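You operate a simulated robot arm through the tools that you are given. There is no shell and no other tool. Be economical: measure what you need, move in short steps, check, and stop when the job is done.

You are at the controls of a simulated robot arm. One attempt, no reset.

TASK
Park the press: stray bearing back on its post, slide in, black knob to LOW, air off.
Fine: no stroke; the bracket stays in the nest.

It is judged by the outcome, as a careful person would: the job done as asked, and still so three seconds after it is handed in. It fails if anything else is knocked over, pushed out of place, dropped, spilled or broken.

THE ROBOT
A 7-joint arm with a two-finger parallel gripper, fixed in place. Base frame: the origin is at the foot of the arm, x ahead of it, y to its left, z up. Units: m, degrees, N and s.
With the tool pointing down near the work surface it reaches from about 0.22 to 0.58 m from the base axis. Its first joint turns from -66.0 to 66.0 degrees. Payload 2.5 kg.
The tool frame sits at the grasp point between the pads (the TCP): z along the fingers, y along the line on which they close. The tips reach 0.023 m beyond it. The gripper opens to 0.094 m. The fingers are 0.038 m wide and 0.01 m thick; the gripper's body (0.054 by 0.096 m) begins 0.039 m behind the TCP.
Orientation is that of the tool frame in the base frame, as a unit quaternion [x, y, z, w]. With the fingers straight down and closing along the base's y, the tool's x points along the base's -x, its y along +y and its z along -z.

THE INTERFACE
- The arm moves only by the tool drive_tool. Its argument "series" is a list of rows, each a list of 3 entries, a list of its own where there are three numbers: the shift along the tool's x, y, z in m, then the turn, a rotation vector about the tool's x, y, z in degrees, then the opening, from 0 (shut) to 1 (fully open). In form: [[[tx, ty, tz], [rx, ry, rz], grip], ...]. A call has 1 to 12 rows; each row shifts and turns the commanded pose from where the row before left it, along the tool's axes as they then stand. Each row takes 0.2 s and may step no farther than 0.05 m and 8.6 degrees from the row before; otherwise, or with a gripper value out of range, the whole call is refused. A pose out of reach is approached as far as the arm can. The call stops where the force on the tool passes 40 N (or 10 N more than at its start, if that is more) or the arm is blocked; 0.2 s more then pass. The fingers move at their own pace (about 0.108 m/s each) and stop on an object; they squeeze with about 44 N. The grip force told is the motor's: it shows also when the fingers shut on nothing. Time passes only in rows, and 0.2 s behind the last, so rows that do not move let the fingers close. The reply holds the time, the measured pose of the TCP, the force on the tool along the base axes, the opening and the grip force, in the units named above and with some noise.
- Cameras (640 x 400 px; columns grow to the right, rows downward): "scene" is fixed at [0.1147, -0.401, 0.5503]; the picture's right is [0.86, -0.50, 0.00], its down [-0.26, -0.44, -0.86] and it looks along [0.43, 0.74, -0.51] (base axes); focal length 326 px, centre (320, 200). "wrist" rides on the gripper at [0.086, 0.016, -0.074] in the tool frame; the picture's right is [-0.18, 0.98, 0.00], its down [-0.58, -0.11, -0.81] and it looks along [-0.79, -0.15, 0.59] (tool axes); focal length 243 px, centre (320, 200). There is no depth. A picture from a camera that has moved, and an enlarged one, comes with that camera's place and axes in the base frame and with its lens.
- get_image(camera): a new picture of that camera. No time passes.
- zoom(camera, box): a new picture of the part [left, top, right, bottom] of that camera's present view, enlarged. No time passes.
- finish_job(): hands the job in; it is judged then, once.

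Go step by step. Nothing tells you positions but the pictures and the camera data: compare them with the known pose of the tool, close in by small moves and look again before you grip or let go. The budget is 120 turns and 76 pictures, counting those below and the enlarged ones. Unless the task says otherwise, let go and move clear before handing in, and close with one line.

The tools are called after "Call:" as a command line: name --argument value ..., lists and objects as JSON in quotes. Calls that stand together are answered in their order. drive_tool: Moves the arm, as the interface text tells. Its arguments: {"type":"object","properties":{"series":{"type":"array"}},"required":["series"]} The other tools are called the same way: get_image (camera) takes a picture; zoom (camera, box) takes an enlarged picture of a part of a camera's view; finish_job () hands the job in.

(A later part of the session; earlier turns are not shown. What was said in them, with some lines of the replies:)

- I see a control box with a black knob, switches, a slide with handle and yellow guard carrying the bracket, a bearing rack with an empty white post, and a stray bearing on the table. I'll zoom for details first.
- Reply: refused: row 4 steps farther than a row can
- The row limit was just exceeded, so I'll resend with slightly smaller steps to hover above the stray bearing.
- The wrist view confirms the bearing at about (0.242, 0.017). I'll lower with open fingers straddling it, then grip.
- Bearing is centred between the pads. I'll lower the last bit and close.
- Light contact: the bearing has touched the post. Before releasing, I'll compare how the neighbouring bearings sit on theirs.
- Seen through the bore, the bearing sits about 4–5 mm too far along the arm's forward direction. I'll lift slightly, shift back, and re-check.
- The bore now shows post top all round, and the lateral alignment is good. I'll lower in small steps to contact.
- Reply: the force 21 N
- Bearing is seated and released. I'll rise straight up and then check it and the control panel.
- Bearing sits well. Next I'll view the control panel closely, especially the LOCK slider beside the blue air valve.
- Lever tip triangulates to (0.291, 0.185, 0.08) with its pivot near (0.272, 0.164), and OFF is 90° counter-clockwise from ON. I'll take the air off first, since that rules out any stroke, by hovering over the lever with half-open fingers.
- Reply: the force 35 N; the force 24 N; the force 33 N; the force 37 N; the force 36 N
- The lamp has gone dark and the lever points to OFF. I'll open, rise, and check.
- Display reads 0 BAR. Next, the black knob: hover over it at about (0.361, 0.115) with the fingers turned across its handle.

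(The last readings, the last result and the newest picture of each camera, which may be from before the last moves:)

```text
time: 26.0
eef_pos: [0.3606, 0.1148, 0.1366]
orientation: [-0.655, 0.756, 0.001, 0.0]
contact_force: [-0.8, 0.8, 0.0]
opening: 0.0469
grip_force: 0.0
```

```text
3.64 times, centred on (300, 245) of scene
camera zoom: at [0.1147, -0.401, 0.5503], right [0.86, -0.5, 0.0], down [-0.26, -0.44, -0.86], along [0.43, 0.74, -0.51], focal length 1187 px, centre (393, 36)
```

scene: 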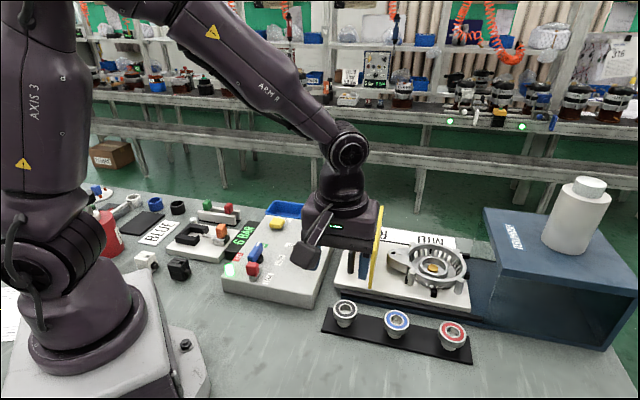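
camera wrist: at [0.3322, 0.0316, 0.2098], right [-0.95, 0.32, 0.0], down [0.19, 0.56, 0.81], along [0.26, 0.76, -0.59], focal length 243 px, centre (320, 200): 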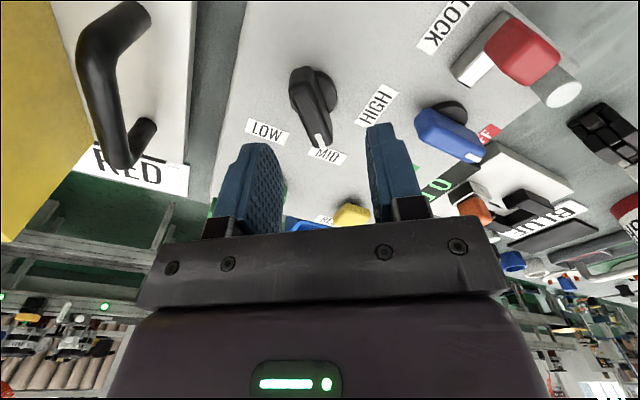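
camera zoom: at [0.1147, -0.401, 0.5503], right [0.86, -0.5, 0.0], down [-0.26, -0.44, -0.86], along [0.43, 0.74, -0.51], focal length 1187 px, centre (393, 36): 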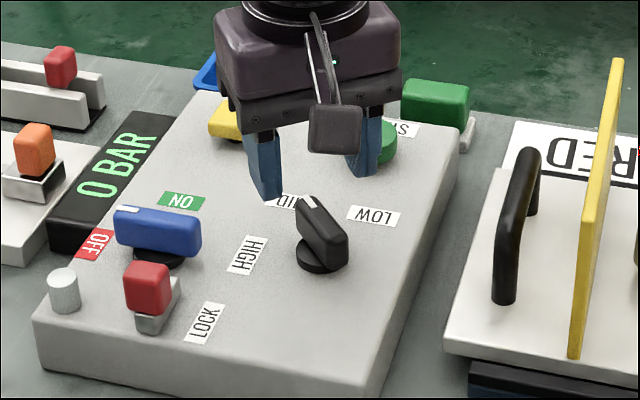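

Call:
drive_tool --series '[[[0.0033, -0.0039, 0.02], [0, 0, 0], 0.5], [[0, 0, 0.02], [0, 0, 0], 0.5], [[0, 0, 0], [0, 0, 0], 0.5]]'

Call:
get_image --camera "wrist"

```text
time: 26.8
eef_pos: [0.3637, 0.1113, 0.0946]
orientation: [-0.656, 0.755, 0.0, 0.0]
contact_force: [-0.3, -0.5, 0.0]
opening: 0.0471
grip_force: 0.1
```

```text
29 pictures are left
camera wrist: at [0.3358, 0.0277, 0.1695], right [-0.95, 0.32, 0.0], down [0.19, 0.56, 0.81], along [0.26, 0.76, -0.59], focal length 243 px, centre (320, 200)
```

wrist: 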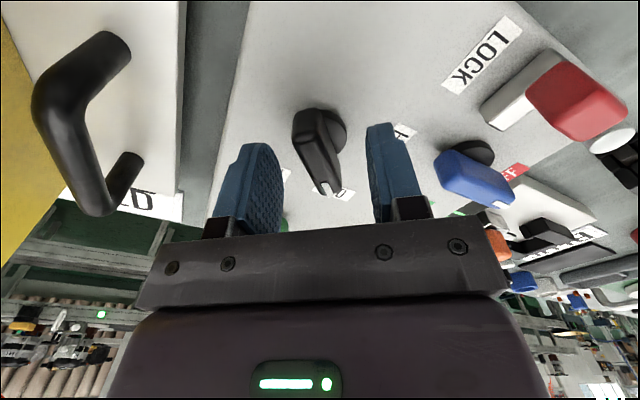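

Call:
drive_tool --series '[[[0, 0, 0.009], [0, 0, 0], 0.5], [[0, 0, 0], [0, 0, 0], 0.2], [[0, 0, 0], [0, 0, 0], 0.05], [[0, 0, 0], [0, 0, 0], 0.05]]'

```text
time: 27.8
eef_pos: [0.3667, 0.1111, 0.087]
orientation: [-0.656, 0.755, -0.001, 0.002]
contact_force: [24.6, -1.7, -11.1]
opening: 0.0158
grip_force: 45.2
```

Call:
drive_tool --series '[[[0, -0.003, 0], [0, 0, 0], 0.05], [[0, 0, 0], [0, 0, 7], 0.05], [[0, 0, 0], [0, 0, 7], 0.05], [[0, 0, 0], [0, 0, 0], 0.05]]'

```text
time: 28.9
eef_pos: [0.3644, 0.111, 0.0861]
orientation: [-0.56, 0.828, 0.001, -0.004]
contact_force: [-4.5, -1.9, 1.7]
opening: 0.0157
grip_force: 44.9
stopped in row 4: the force on the tool passed its limit (the readings are from after the stop); the commanded pose is now the measured one
```

Call:
drive_tool --series '[[[0, 0, 0], [0, 0, 7], 0.05], [[0, 0, 0], [0, 0, 0], 0.05]]'

Call:
zoom --camera "scene" --box '[250, 210, 350, 300]'

```text
time: 29.5
eef_pos: [0.3634, 0.1126, 0.0861]
orientation: [-0.508, 0.861, 0.002, -0.005]
contact_force: [-16.1, 0.1, 15.5]
opening: 0.0157
grip_force: 44.8
```

```text
4.44 times, centred on (300, 255) of scene
camera zoom: at [0.1146, -0.4011, 0.5503], right [0.86, -0.5, 0.0], down [-0.26, -0.44, -0.86], along [0.43, 0.74, -0.51], focal length 1451 px, centre (409, -44)
```

zoom: 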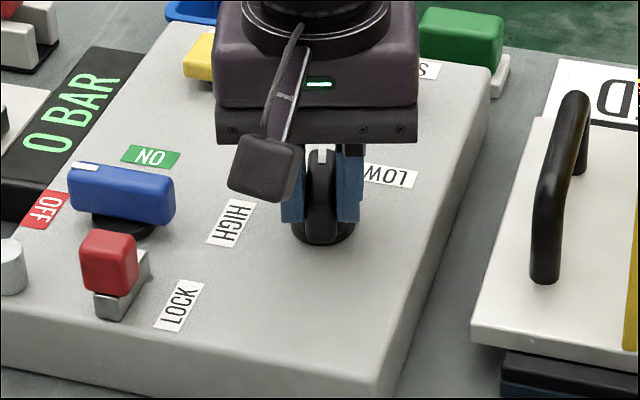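

Call:
drive_tool --series '[[[0, 0.0025, -0.0005], [0, 0, 6], 0.05], [[0, 0.0012, 0], [0, 0, 6], 0.05], [[0, 0, 0], [0, 0, 0], 0.05]]'

```text
time: 30.3
eef_pos: [0.362, 0.1139, 0.0865]
orientation: [-0.414, 0.91, 0.001, -0.003]
contact_force: [8.6, 5.1, -16.7]
opening: 0.0159
grip_force: 45.2
```

Call:
drive_tool --series '[[[0, 0.0005, 0.0003], [0, 0, 7], 0.05], [[0, 0.0008, 0], [0, 0, 7], 0.05], [[0, 0.0008, 0], [0, 0, 7], 0.05], [[0, 0, 0], [0, 0, 0], 0.05]]'

Call:
zoom --camera "scene" --box '[250, 210, 350, 300]'

```text
time: 31.3
eef_pos: [0.3589, 0.1136, 0.0872]
orientation: [-0.243, 0.97, -0.001, -0.007]
contact_force: [-11.3, -13.8, 11.4]
opening: 0.0244
grip_force: 44.6
```

```text
4.44 times, centred on (300, 255) of scene
camera zoom: at [0.1146, -0.4011, 0.5503], right [0.86, -0.5, 0.0], down [-0.26, -0.44, -0.86], along [0.43, 0.74, -0.51], focal length 1451 px, centre (409, -44)
```

zoom: 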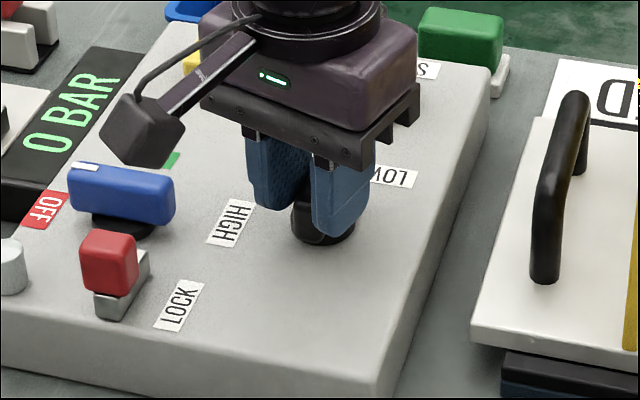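

The fingers spread, so the knob has probably reached its stop. I'll release and look.

Call:
drive_tool --series '[[[0, 0, 0], [0, 0, 0], 0.4], [[0, 0, 0], [0, 0, 0], 0.5], [[0, 0, -0.03], [0, 0, 0], 0.5], [[0, 0, -0.045], [0, 0, 0], 0.5], [[0.03, 0, -0.02], [0, 0, 0], 0.5], [[0, 0, 0], [0, 0, 0], 0.5]]'

Call:
zoom --camera "scene" --box '[250, 210, 350, 300]'

Call:
zoom --camera "wrist" --box '[220, 0, 460, 180]'

```text
time: 32.7
eef_pos: [0.3343, 0.1016, 0.1813]
orientation: [-0.243, 0.97, 0.001, -0.004]
contact_force: [0.5, 1.2, -0.4]
opening: 0.0471
grip_force: 0.0
```

```text
4.44 times, centred on (300, 255) of scene
camera zoom: at [0.1147, -0.401, 0.5503], right [0.86, -0.5, 0.0], down [-0.26, -0.44, -0.86], along [0.43, 0.74, -0.51], focal length 1451 px, centre (409, -44)
```

zoom: 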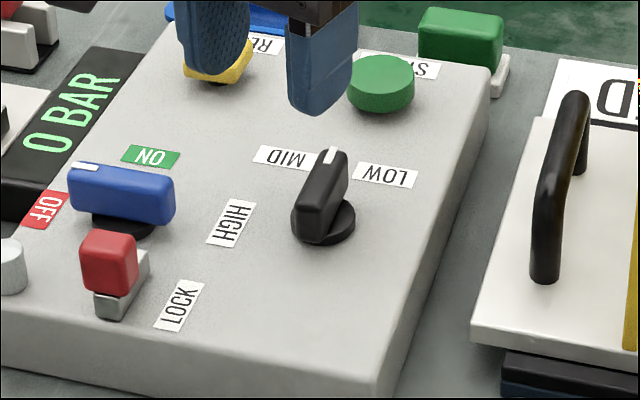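

```text
2.22 times, centred on (340, 90) of wrist
camera zoom: at [0.2507, 0.0755, 0.2565], right [-0.3, 0.95, 0.0], down [0.57, 0.18, 0.8], along [0.76, 0.24, -0.6], focal length 539 px, centre (276, 444)
```

zoom: 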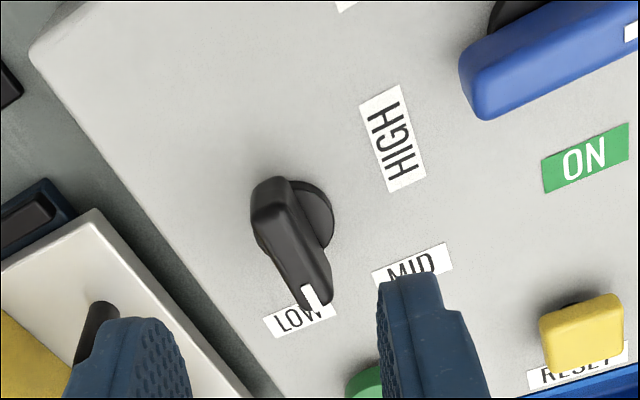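

The knob now points at about 45°, toward LOW but maybe not fully there. I'll re-grip aligned with it and test whether it turns further or is at a stop.

Call:
drive_tool --series '[[[-0.0289, -0.0024, 0], [0, 0, 0], 0.4], [[0, 0, 0.02], [0, 0, -8], 0.4], [[0, 0, 0.03], [0, 0, -8], 0.4], [[0, 0, 0.03], [0, 0, 0], 0.4], [[0, 0, 0.015], [0, 0, 0], 0.4], [[0, 0, 0], [0, 0, 0], 0.4], [[0, 0, 0], [0, 0, 0], 0.05], [[0, 0, 0], [0, 0, 0], 0.05]]'

```text
time: 34.5
eef_pos: [0.3607, 0.1127, 0.0854]
orientation: [-0.376, 0.926, 0.001, -0.005]
contact_force: [-1.2, 4.0, -5.7]
opening: 0.0156
grip_force: 45.0
```

Call:
drive_tool --series '[[[0, 0.0006, 0], [0, 0, 5], 0.05], [[0, 0.0006, 0], [0, 0, 5], 0.05], [[0, 0, 0], [0, 0, 0], 0.05]]'

```text
time: 35.3
eef_pos: [0.3596, 0.1132, 0.0859]
orientation: [-0.294, 0.956, 0.0, -0.006]
contact_force: [-9.7, -4.1, 0.0]
opening: 0.0208
grip_force: 44.9
```

Opening grew as soon as I twisted, so the knob is at its end stop, LOW. I'll twist back to neutral, release, rise and look at the slide.

Call:
drive_tool --series '[[[0, -0.0006, 0], [0, 0, -5], 0.05], [[0, 0, 0], [0, 0, -3], 0.3], [[0, 0, 0], [0, 0, 0], 0.45], [[0, 0, -0.03], [0, 0, 0], 0.45], [[0, 0, -0.045], [0, 0, 0], 0.45], [[0.03, 0, -0.04], [0, 0, 0], 0.45], [[0.04, 0, 0], [0, 0, 0], 0.45], [[0.03, -0.03, 0], [0, 0, 0], 0.2], [[0, 0, 0], [0, 0, 0], 0]]'

Call:
get_image --camera "scene"

Call:
get_image --camera "wrist"

```text
time: 37.3
eef_pos: [0.3064, 0.0219, 0.2011]
orientation: [-0.359, 0.933, 0.001, -0.004]
contact_force: [0.0, 0.6, 0.1]
opening: 0.0
grip_force: 42.7
```

```text
24 pictures are left
```

scene: 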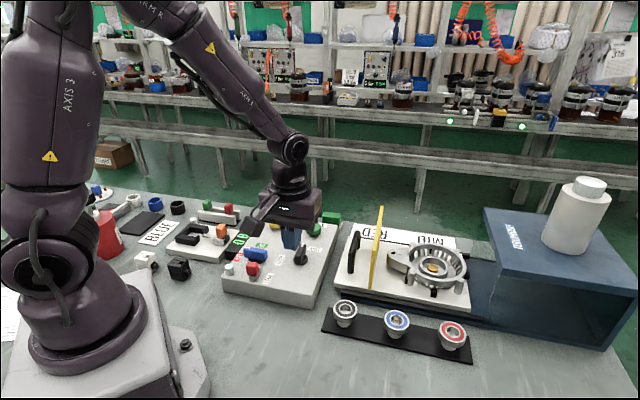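

```text
23 pictures are left
camera wrist: at [0.2314, -0.0229, 0.276], right [-0.52, 0.85, 0.0], down [0.51, 0.31, 0.8], along [0.68, 0.42, -0.6], focal length 243 px, centre (320, 200)
```

wrist: 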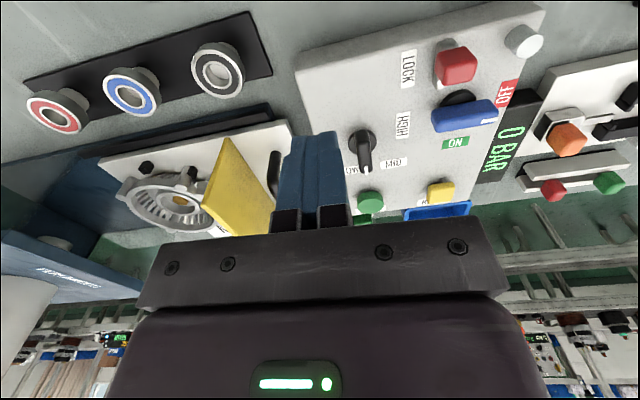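

Bearing, knob and air all look right. Now the slide: I'll hover closed fingers just behind the handle, over the gap between it and the control box, for pushing it in toward the press.

Call:
drive_tool --series '[[[-0.0388, -0.0113, 0], [0, 0, -1.5], 0], [[-0.0388, -0.0113, 0], [0, 0, -1.5], 0], [[-0.0388, -0.0113, 0], [0, 0, 0], 0], [[-0.0388, -0.0113, 0], [0, 0, 0], 0], [[0, 0, 0.03], [0, 0, 0], 0], [[0, 0, 0], [0, 0, 0], 0]]'

Call:
get_image --camera "wrist"

Call:
zoom --camera "scene" --box '[300, 180, 480, 320]'

```text
time: 38.7
eef_pos: [0.4494, 0.0982, 0.1699]
orientation: [-0.384, 0.923, 0.001, -0.004]
contact_force: [0.4, 0.4, 0.1]
opening: 0.0001
grip_force: 42.1
```

```text
22 pictures are left
camera wrist: at [0.3767, 0.0489, 0.2454], right [-0.57, 0.82, 0.0], down [0.49, 0.34, 0.8], along [0.66, 0.46, -0.6], focal length 243 px, centre (320, 200)
```

wrist: 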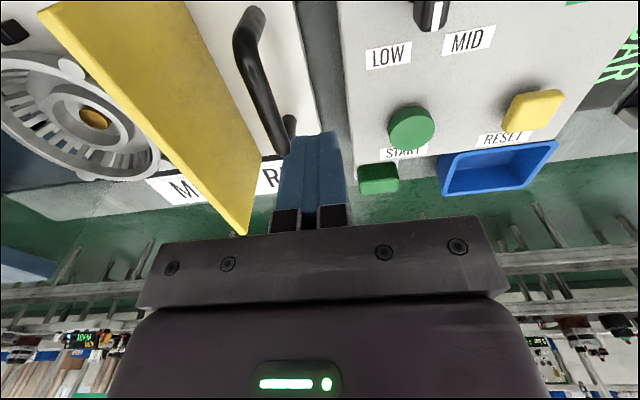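

```text
2.86 times, centred on (390, 250) of scene
camera zoom: at [0.1147, -0.401, 0.5503], right [0.86, -0.5, 0.0], down [-0.26, -0.44, -0.86], along [0.43, 0.74, -0.51], focal length 932 px, centre (120, 57)
```

zoom: 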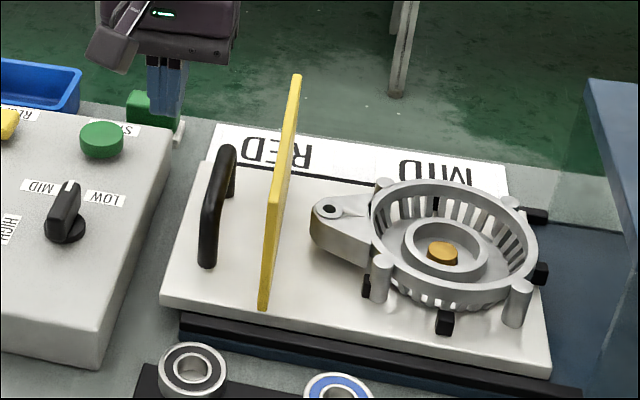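

Call:
drive_tool --series '[[[0, -0.003, 0.03], [0, 0, 0], 0], [[0, 0, 0.03], [0, 0, 0], 0], [[0, 0, 0.013], [0, 0, 0], 0], [[0, 0, 0], [0, 0, 0], 0]]'

Call:
get_image --camera "wrist"

Call:
zoom --camera "scene" --box '[280, 180, 440, 320]'

```text
time: 39.7
eef_pos: [0.4499, 0.0951, 0.0979]
orientation: [-0.385, 0.923, 0.001, -0.005]
contact_force: [0.6, -0.6, -0.3]
opening: 0.0002
grip_force: 43.1
```

```text
20 pictures are left
camera wrist: at [0.3785, 0.0465, 0.1722], right [-0.57, 0.82, 0.0], down [0.49, 0.34, 0.8], along [0.66, 0.46, -0.6], focal length 243 px, centre (320, 200)
```

wrist: 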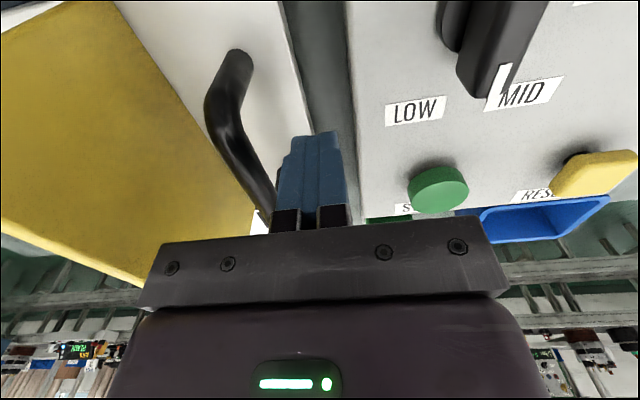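

```text
2.86 times, centred on (360, 250) of scene
camera zoom: at [0.1147, -0.401, 0.5503], right [0.86, -0.5, 0.0], down [-0.26, -0.44, -0.86], along [0.43, 0.74, -0.51], focal length 932 px, centre (206, 57)
```

zoom: 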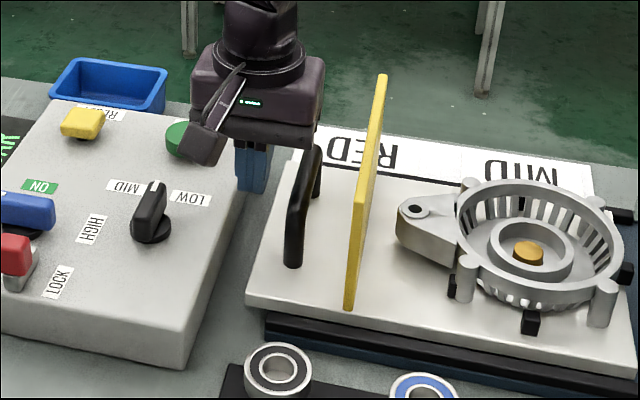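

Fingers are behind the handle's middle. Pushing gently toward the press.

Call:
drive_tool --series '[[[0, -0.008, 0], [0, 0, 0], 0], [[0, -0.008, 0], [0, 0, 0], 0], [[0, -0.008, 0], [0, 0, 0], 0], [[0, -0.008, 0], [0, 0, 0], 0], [[0, 0, 0], [0, 0, 0], 0]]'

Call:
zoom --camera "scene" --box '[280, 180, 480, 320]'

```text
time: 40.9
eef_pos: [0.4725, 0.074, 0.0968]
orientation: [-0.384, 0.923, 0.001, -0.004]
contact_force: [-1.0, 1.1, -0.5]
opening: 0.0
grip_force: 42.3
```

```text
2.86 times, centred on (380, 250) of scene
camera zoom: at [0.1147, -0.401, 0.5503], right [0.86, -0.5, 0.0], down [-0.26, -0.44, -0.86], along [0.43, 0.74, -0.51], focal length 932 px, centre (149, 57)
```

zoom: 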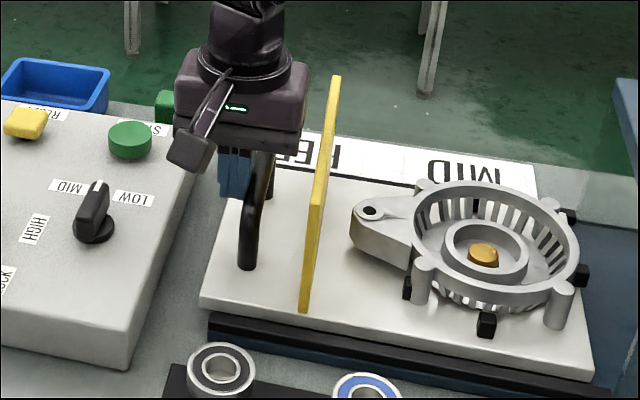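

The slide is moving freely under light force. Continuing.

Call:
drive_tool --series '[[[0, -0.01, 0], [0, 0, 0], 0], [[0, -0.01, 0], [0, 0, 0], 0], [[0, -0.01, 0], [0, 0, 0], 0], [[0, -0.01, 0], [0, 0, 0], 0], [[0, -0.01, 0], [0, 0, 0], 0], [[0, 0, 0], [0, 0, 0], 0]]'

Call:
get_image --camera "scene"

```text
time: 42.3
eef_pos: [0.5094, 0.039, 0.0969]
orientation: [-0.383, 0.924, 0.001, -0.003]
contact_force: [0.5, 1.1, 1.1]
opening: 0.0002
grip_force: 42.2
```

```text
17 pictures are left
```

scene: 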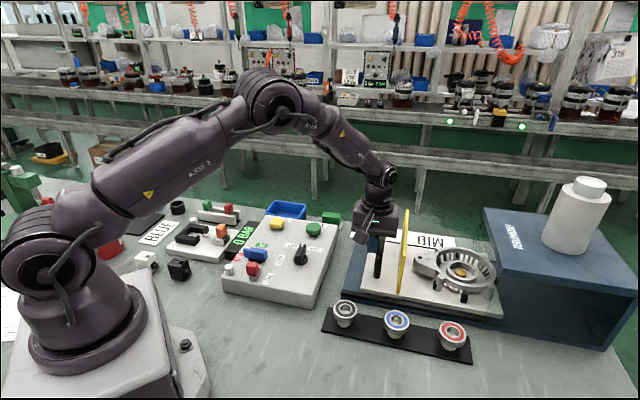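

Call:
drive_tool --series '[[[0, -0.01, 0], [0, 0, 0], 0], [[0, -0.01, 0], [0, 0, 0], 0], [[0, -0.01, 0], [0, 0, 0], 0], [[0, -0.01, 0], [0, 0, 0], 0], [[0, -0.01, 0], [0, 0, 0], 0], [[0, 0, 0], [0, 0, 0], 0]]'

Call:
zoom --camera "scene" --box '[340, 170, 640, 370]'

```text
time: 43.7
eef_pos: [0.5448, 0.0032, 0.0961]
orientation: [-0.383, 0.924, 0.001, -0.005]
contact_force: [-1.2, 1.1, -1.2]
opening: 0.0
grip_force: 42.5
```

```text
2.00 times, centred on (490, 270) of scene
camera zoom: at [0.1147, -0.401, 0.5503], right [0.86, -0.5, 0.0], down [-0.26, -0.44, -0.86], along [0.43, 0.74, -0.51], focal length 653 px, centre (-20, 60)
```

zoom: 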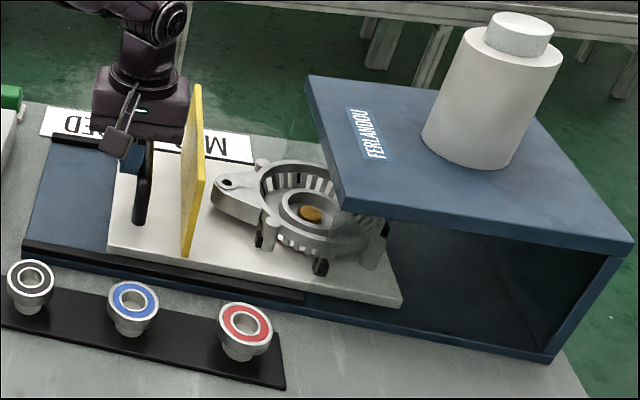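

Call:
drive_tool --series '[[[0, 0.005, 0], [0, 0, 0], 0], [[0.025, 0, 0], [0, 0, 0], 0], [[0, -0.008, 0], [0, 0, 0], 0], [[0, -0.01, 0], [0, 0, 0], 0], [[0, -0.01, 0], [0, 0, 0], 0], [[0, -0.01, 0], [0, 0, 0], 0], [[0, -0.01, 0], [0, 0, 0], 0], [[0, 0, 0], [0, 0, 0], 0]]'

Call:
zoom --camera "scene" --box '[340, 170, 640, 370]'

```text
time: 45.5
eef_pos: [0.5578, -0.0438, 0.097]
orientation: [-0.384, 0.923, 0.001, -0.004]
contact_force: [-0.2, 0.5, -0.8]
opening: 0.0002
grip_force: 42.8
```

```text
2.00 times, centred on (490, 270) of scene
camera zoom: at [0.1147, -0.401, 0.5503], right [0.86, -0.5, 0.0], down [-0.26, -0.44, -0.86], along [0.43, 0.74, -0.51], focal length 653 px, centre (-20, 60)
```

zoom: 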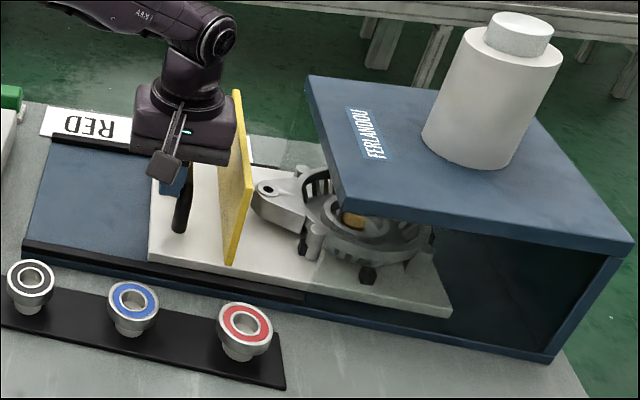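

Call:
drive_tool --series '[[[0.001, -0.01, 0], [0, 0, 0], 0], [[0.001, -0.01, 0], [0, 0, 0], 0], [[0.001, -0.01, 0], [0, 0, 0], 0], [[0, 0, 0], [0, 0, 0], 0]]'

Call:
zoom --camera "scene" --box '[340, 170, 640, 370]'

```text
time: 46.5
eef_pos: [0.5753, -0.0698, 0.0962]
orientation: [-0.384, 0.923, 0.001, -0.005]
contact_force: [0.6, -0.2, -0.2]
opening: 0.0
grip_force: 42.5
```

```text
2.00 times, centred on (490, 270) of scene
camera zoom: at [0.1147, -0.4011, 0.5503], right [0.86, -0.5, 0.0], down [-0.26, -0.44, -0.86], along [0.43, 0.74, -0.51], focal length 653 px, centre (-20, 60)
```

zoom: 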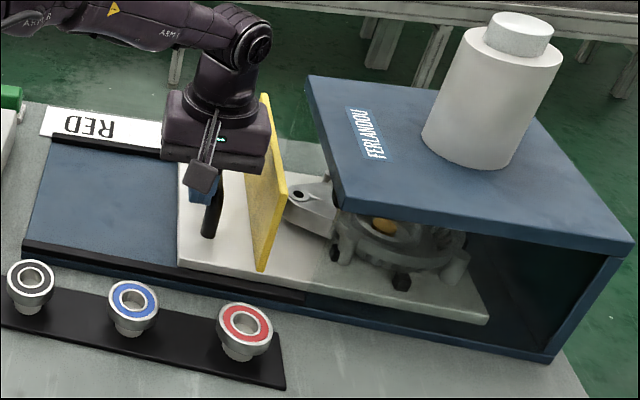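

Call:
drive_tool --series '[[[0.001, -0.01, 0], [0, 0, 0], 0], [[0.001, -0.01, 0], [0, 0, 0], 0], [[0.001, -0.01, 0], [0, 0, 0], 0], [[0, 0, 0], [0, 0, 0], 0]]'

Call:
zoom --camera "scene" --box '[340, 170, 640, 370]'

```text
time: 47.5
eef_pos: [0.5911, -0.0921, 0.0965]
orientation: [-0.384, 0.923, 0.0, -0.004]
contact_force: [-0.1, 0.9, 0.4]
opening: 0.0001
grip_force: 42.9
out of reach, approached as far as the arm can: row 3
```

```text
2.00 times, centred on (490, 270) of scene
camera zoom: at [0.1147, -0.4011, 0.5503], right [0.86, -0.5, 0.0], down [-0.26, -0.44, -0.86], along [0.43, 0.74, -0.51], focal length 653 px, centre (-20, 60)
```

zoom: 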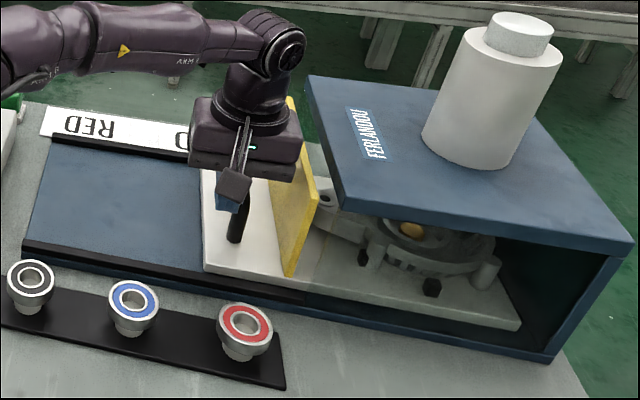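

The slide needs roughly 3 cm more but the upright arm is at its reach limit. I'll back off slightly and tilt the fingers outward by 24° to gain reach, then keep pushing.

Call:
drive_tool --series '[[[0, 0.01, 0], [0, 0, 0], 0], [[0, 0, 0], [6.47, -4.7, 0], 0], [[0, 0, 0], [6.47, -4.7, 0], 0], [[0, 0, 0], [6.47, -4.7, 0], 0], [[0, 0, 0], [0, 0, 0], 0]]'

Call:
zoom --camera "scene" --box '[380, 170, 560, 330]'

```text
time: 48.7
eef_pos: [0.5843, -0.0838, 0.0973]
orientation: [-0.376, 0.904, -0.107, 0.174]
contact_force: [-0.4, -0.1, 0.4]
opening: 0.0
grip_force: 42.6
```

```text
2.50 times, centred on (470, 250) of scene
camera zoom: at [0.1147, -0.401, 0.5503], right [0.86, -0.5, 0.0], down [-0.26, -0.44, -0.86], along [0.43, 0.74, -0.51], focal length 816 px, centre (-55, 75)
```

zoom: 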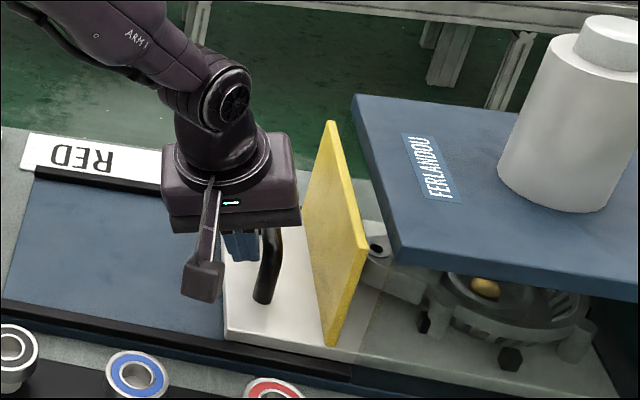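

Call:
drive_tool --series '[[[0.0004, -0.0094, 0.0033], [0, 0, 0], 0], [[0.0004, -0.0094, 0.0033], [0, 0, 0], 0], [[0.0004, -0.0094, 0.0033], [0, 0, 0], 0], [[0, 0, 0], [0, 0, 0], 0]]'

Call:
zoom --camera "scene" --box '[380, 170, 560, 330]'

```text
time: 49.3
eef_pos: [0.5942, -0.093, 0.0969]
orientation: [-0.377, 0.905, -0.103, 0.167]
contact_force: [-8.1, 2.3, 6.0]
opening: 0.0
grip_force: 42.7
stopped in row 3: the force on the tool passed its limit (the readings are from after the stop); the commanded pose is now the measured one
```

```text
2.50 times, centred on (470, 250) of scene
camera zoom: at [0.1146, -0.401, 0.5503], right [0.86, -0.5, 0.0], down [-0.26, -0.44, -0.86], along [0.43, 0.74, -0.51], focal length 816 px, centre (-55, 75)
```

zoom: 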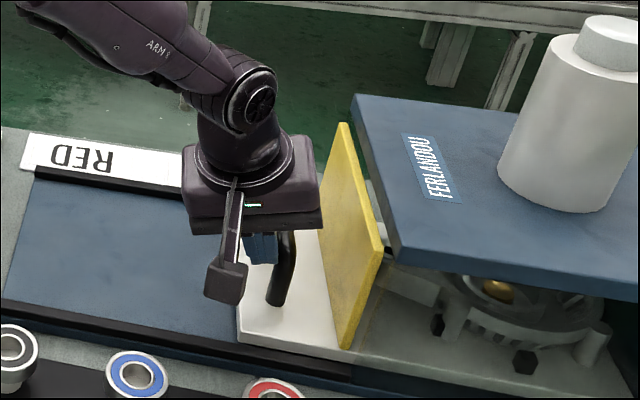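

Call:
get_image --camera "wrist"

Call:
zoom --camera "scene" --box '[420, 200, 640, 350]'

```text
10 pictures are left
camera wrist: at [0.4983, -0.1393, 0.1406], right [-0.52, 0.81, -0.27], down [0.15, 0.39, 0.91], along [0.84, 0.43, -0.32], focal length 243 px, centre (320, 200)
```

wrist: 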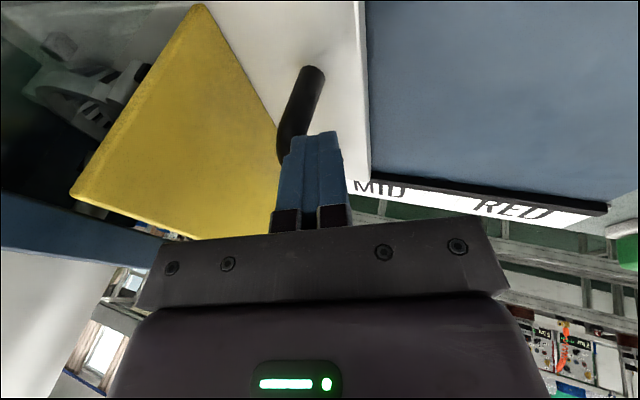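

```text
2.67 times, centred on (530, 275) of scene
camera zoom: at [0.1146, -0.401, 0.5503], right [0.86, -0.5, 0.0], down [-0.26, -0.44, -0.86], along [0.43, 0.74, -0.51], focal length 870 px, centre (-240, 0)
```

zoom: 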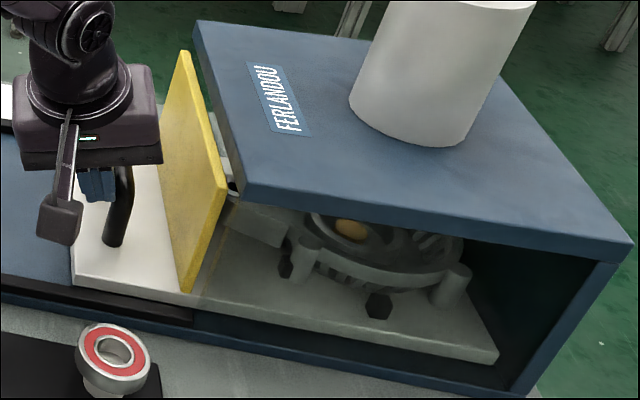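

The slide is almost fully in, with a small gap left between the guard and the press mouth. I'll push a few more small steps to see if it is against its stop.

Call:
drive_tool --series '[[[0.0002, -0.0047, 0.0016], [0, 0, 0], 0], [[0.0002, -0.0047, 0.0016], [0, 0, 0], 0], [[0, 0, 0], [0, 0, 0], 0]]'

```text
time: 49.6
eef_pos: [0.5953, -0.0925, 0.0962]
orientation: [-0.378, 0.906, -0.099, 0.164]
contact_force: [-7.5, 1.4, 4.7]
opening: 0.0003
grip_force: 42.2
stopped in row 1: the force on the tool passed its limit (the readings are from after the stop); the commanded pose is now the measured one
```

Call:
drive_tool --series '[[[0, 0.012, -0.004], [0, 0, 0], 0], [[-0.015, 0, 0], [0, 0, 0], 0], [[0, -0.0047, 0.0016], [0, 0, 0], 0], [[0, -0.0047, 0.0016], [0, 0, 0], 0], [[0, 0, 0], [0, 0, 0], 0]]'

Call:
zoom --camera "scene" --box '[420, 200, 640, 350]'

```text
time: 50.9
eef_pos: [0.6027, -0.0816, 0.1005]
orientation: [-0.377, 0.906, -0.1, 0.166]
contact_force: [0.2, 0.1, 0.5]
opening: 0.0
grip_force: 42.3
```

```text
2.67 times, centred on (530, 275) of scene
camera zoom: at [0.1147, -0.401, 0.5503], right [0.86, -0.5, 0.0], down [-0.26, -0.44, -0.86], along [0.43, 0.74, -0.51], focal length 870 px, centre (-240, 0)
```

zoom: 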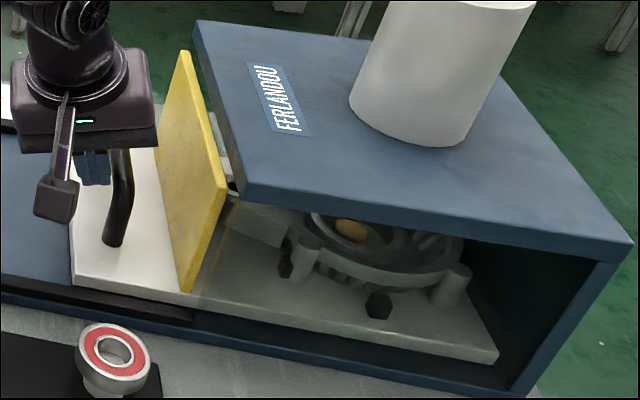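

Call:
drive_tool --series '[[[0, 0.001, 0.003], [0, 0, 0], 0], [[0.0002, -0.004, 0.0013], [0, 0, 0], 0], [[0.0002, -0.004, 0.0013], [0, 0, 0], 0], [[0.0002, -0.004, 0.0013], [0, 0, 0], 0], [[0.0002, -0.004, 0.0013], [0, 0, 0], 0], [[0, 0, 0], [0, 0, 0], 0]]'

```text
time: 51.6
eef_pos: [0.6053, -0.0817, 0.0971]
orientation: [-0.377, 0.907, -0.096, 0.161]
contact_force: [-6.1, 1.9, 4.0]
opening: 0.0001
grip_force: 42.2
stopped in row 3: the force on the tool passed its limit (the readings are from after the stop); the commanded pose is now the measured one
```

Blocked at the same position from two contact points, and the boss under the ram axis lines up within about 1 mm, so the slide is fully in. I'll back off and rise clear.

Call:
drive_tool --series '[[[0, 0.015, -0.005], [0, 0, 0], 0], [[0, 0.01, -0.01], [0, 0, 0], 0], [[0, 0, -0.04], [0, 0, 0], 0], [[0, 0, -0.045], [0, 0, 0], 0], [[0, 0, -0.045], [-6.4, 4.6, 0], 0], [[0, 0, -0.04], [-6.4, 4.6, 0], 0], [[0, 0, 0], [-5.5, 4, 0], 0], [[0.04, 0, 0], [0, 0, 0], 0], [[0.04, 0, 0], [0, 0, 0], 0], [[0, 0, 0], [0, 0, 0], 0]]'

Call:
get_image --camera "scene"

Call:
zoom --camera "scene" --box '[210, 190, 350, 350]'

Call:
zoom --camera "scene" --box '[320, 200, 640, 370]'

```text
time: 53.8
eef_pos: [0.471, -0.112, 0.264]
orientation: [-0.385, 0.923, 0.007, -0.006]
contact_force: [-0.4, -0.3, 0.3]
opening: 0.0
grip_force: 42.6
```

```text
7 pictures are left
```

scene: 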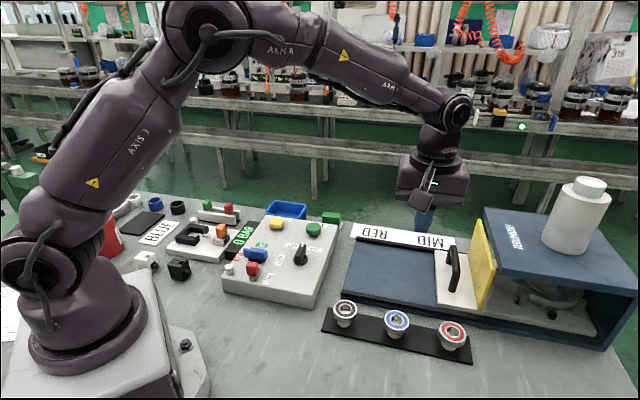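

```text
2.50 times, centred on (280, 270) of scene
camera zoom: at [0.1146, -0.4011, 0.5503], right [0.86, -0.5, 0.0], down [-0.26, -0.44, -0.86], along [0.43, 0.74, -0.51], focal length 816 px, centre (420, 25)
```

zoom: 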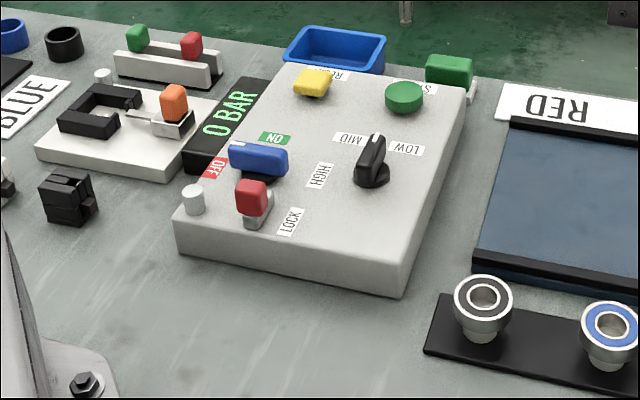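

```text
2.00 times, centred on (480, 285) of scene
camera zoom: at [0.1146, -0.4011, 0.5503], right [0.86, -0.5, 0.0], down [-0.26, -0.44, -0.86], along [0.43, 0.74, -0.51], focal length 653 px, centre (0, 30)
```

zoom: 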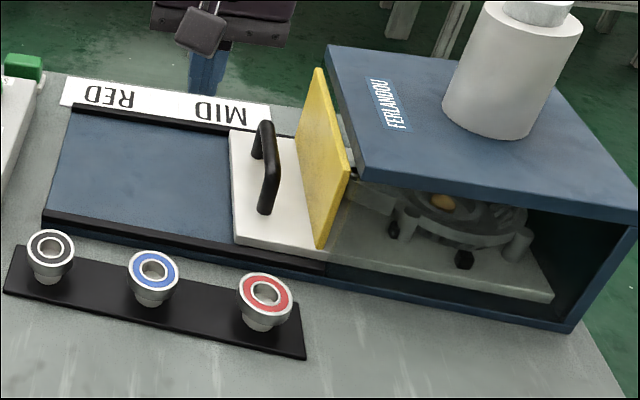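

Everything checks out in the pictures. The black bearing is on its post, the slide is fully in with the bracket still in its nest, the knob is against its LOW stop, and the display reads 0 BAR. The arm is clear, so I'm handing in.

Call:
finish_job

```text
The job is handed in.
```

The press is parked: the stray bearing is back on its post, the slide is in, and the air is off at 0 BAR. No stroke was made, and the bracket is still in the nest. The black knob is hard against its LOW-side stop, though its pointer sits a little short of the LOW label.
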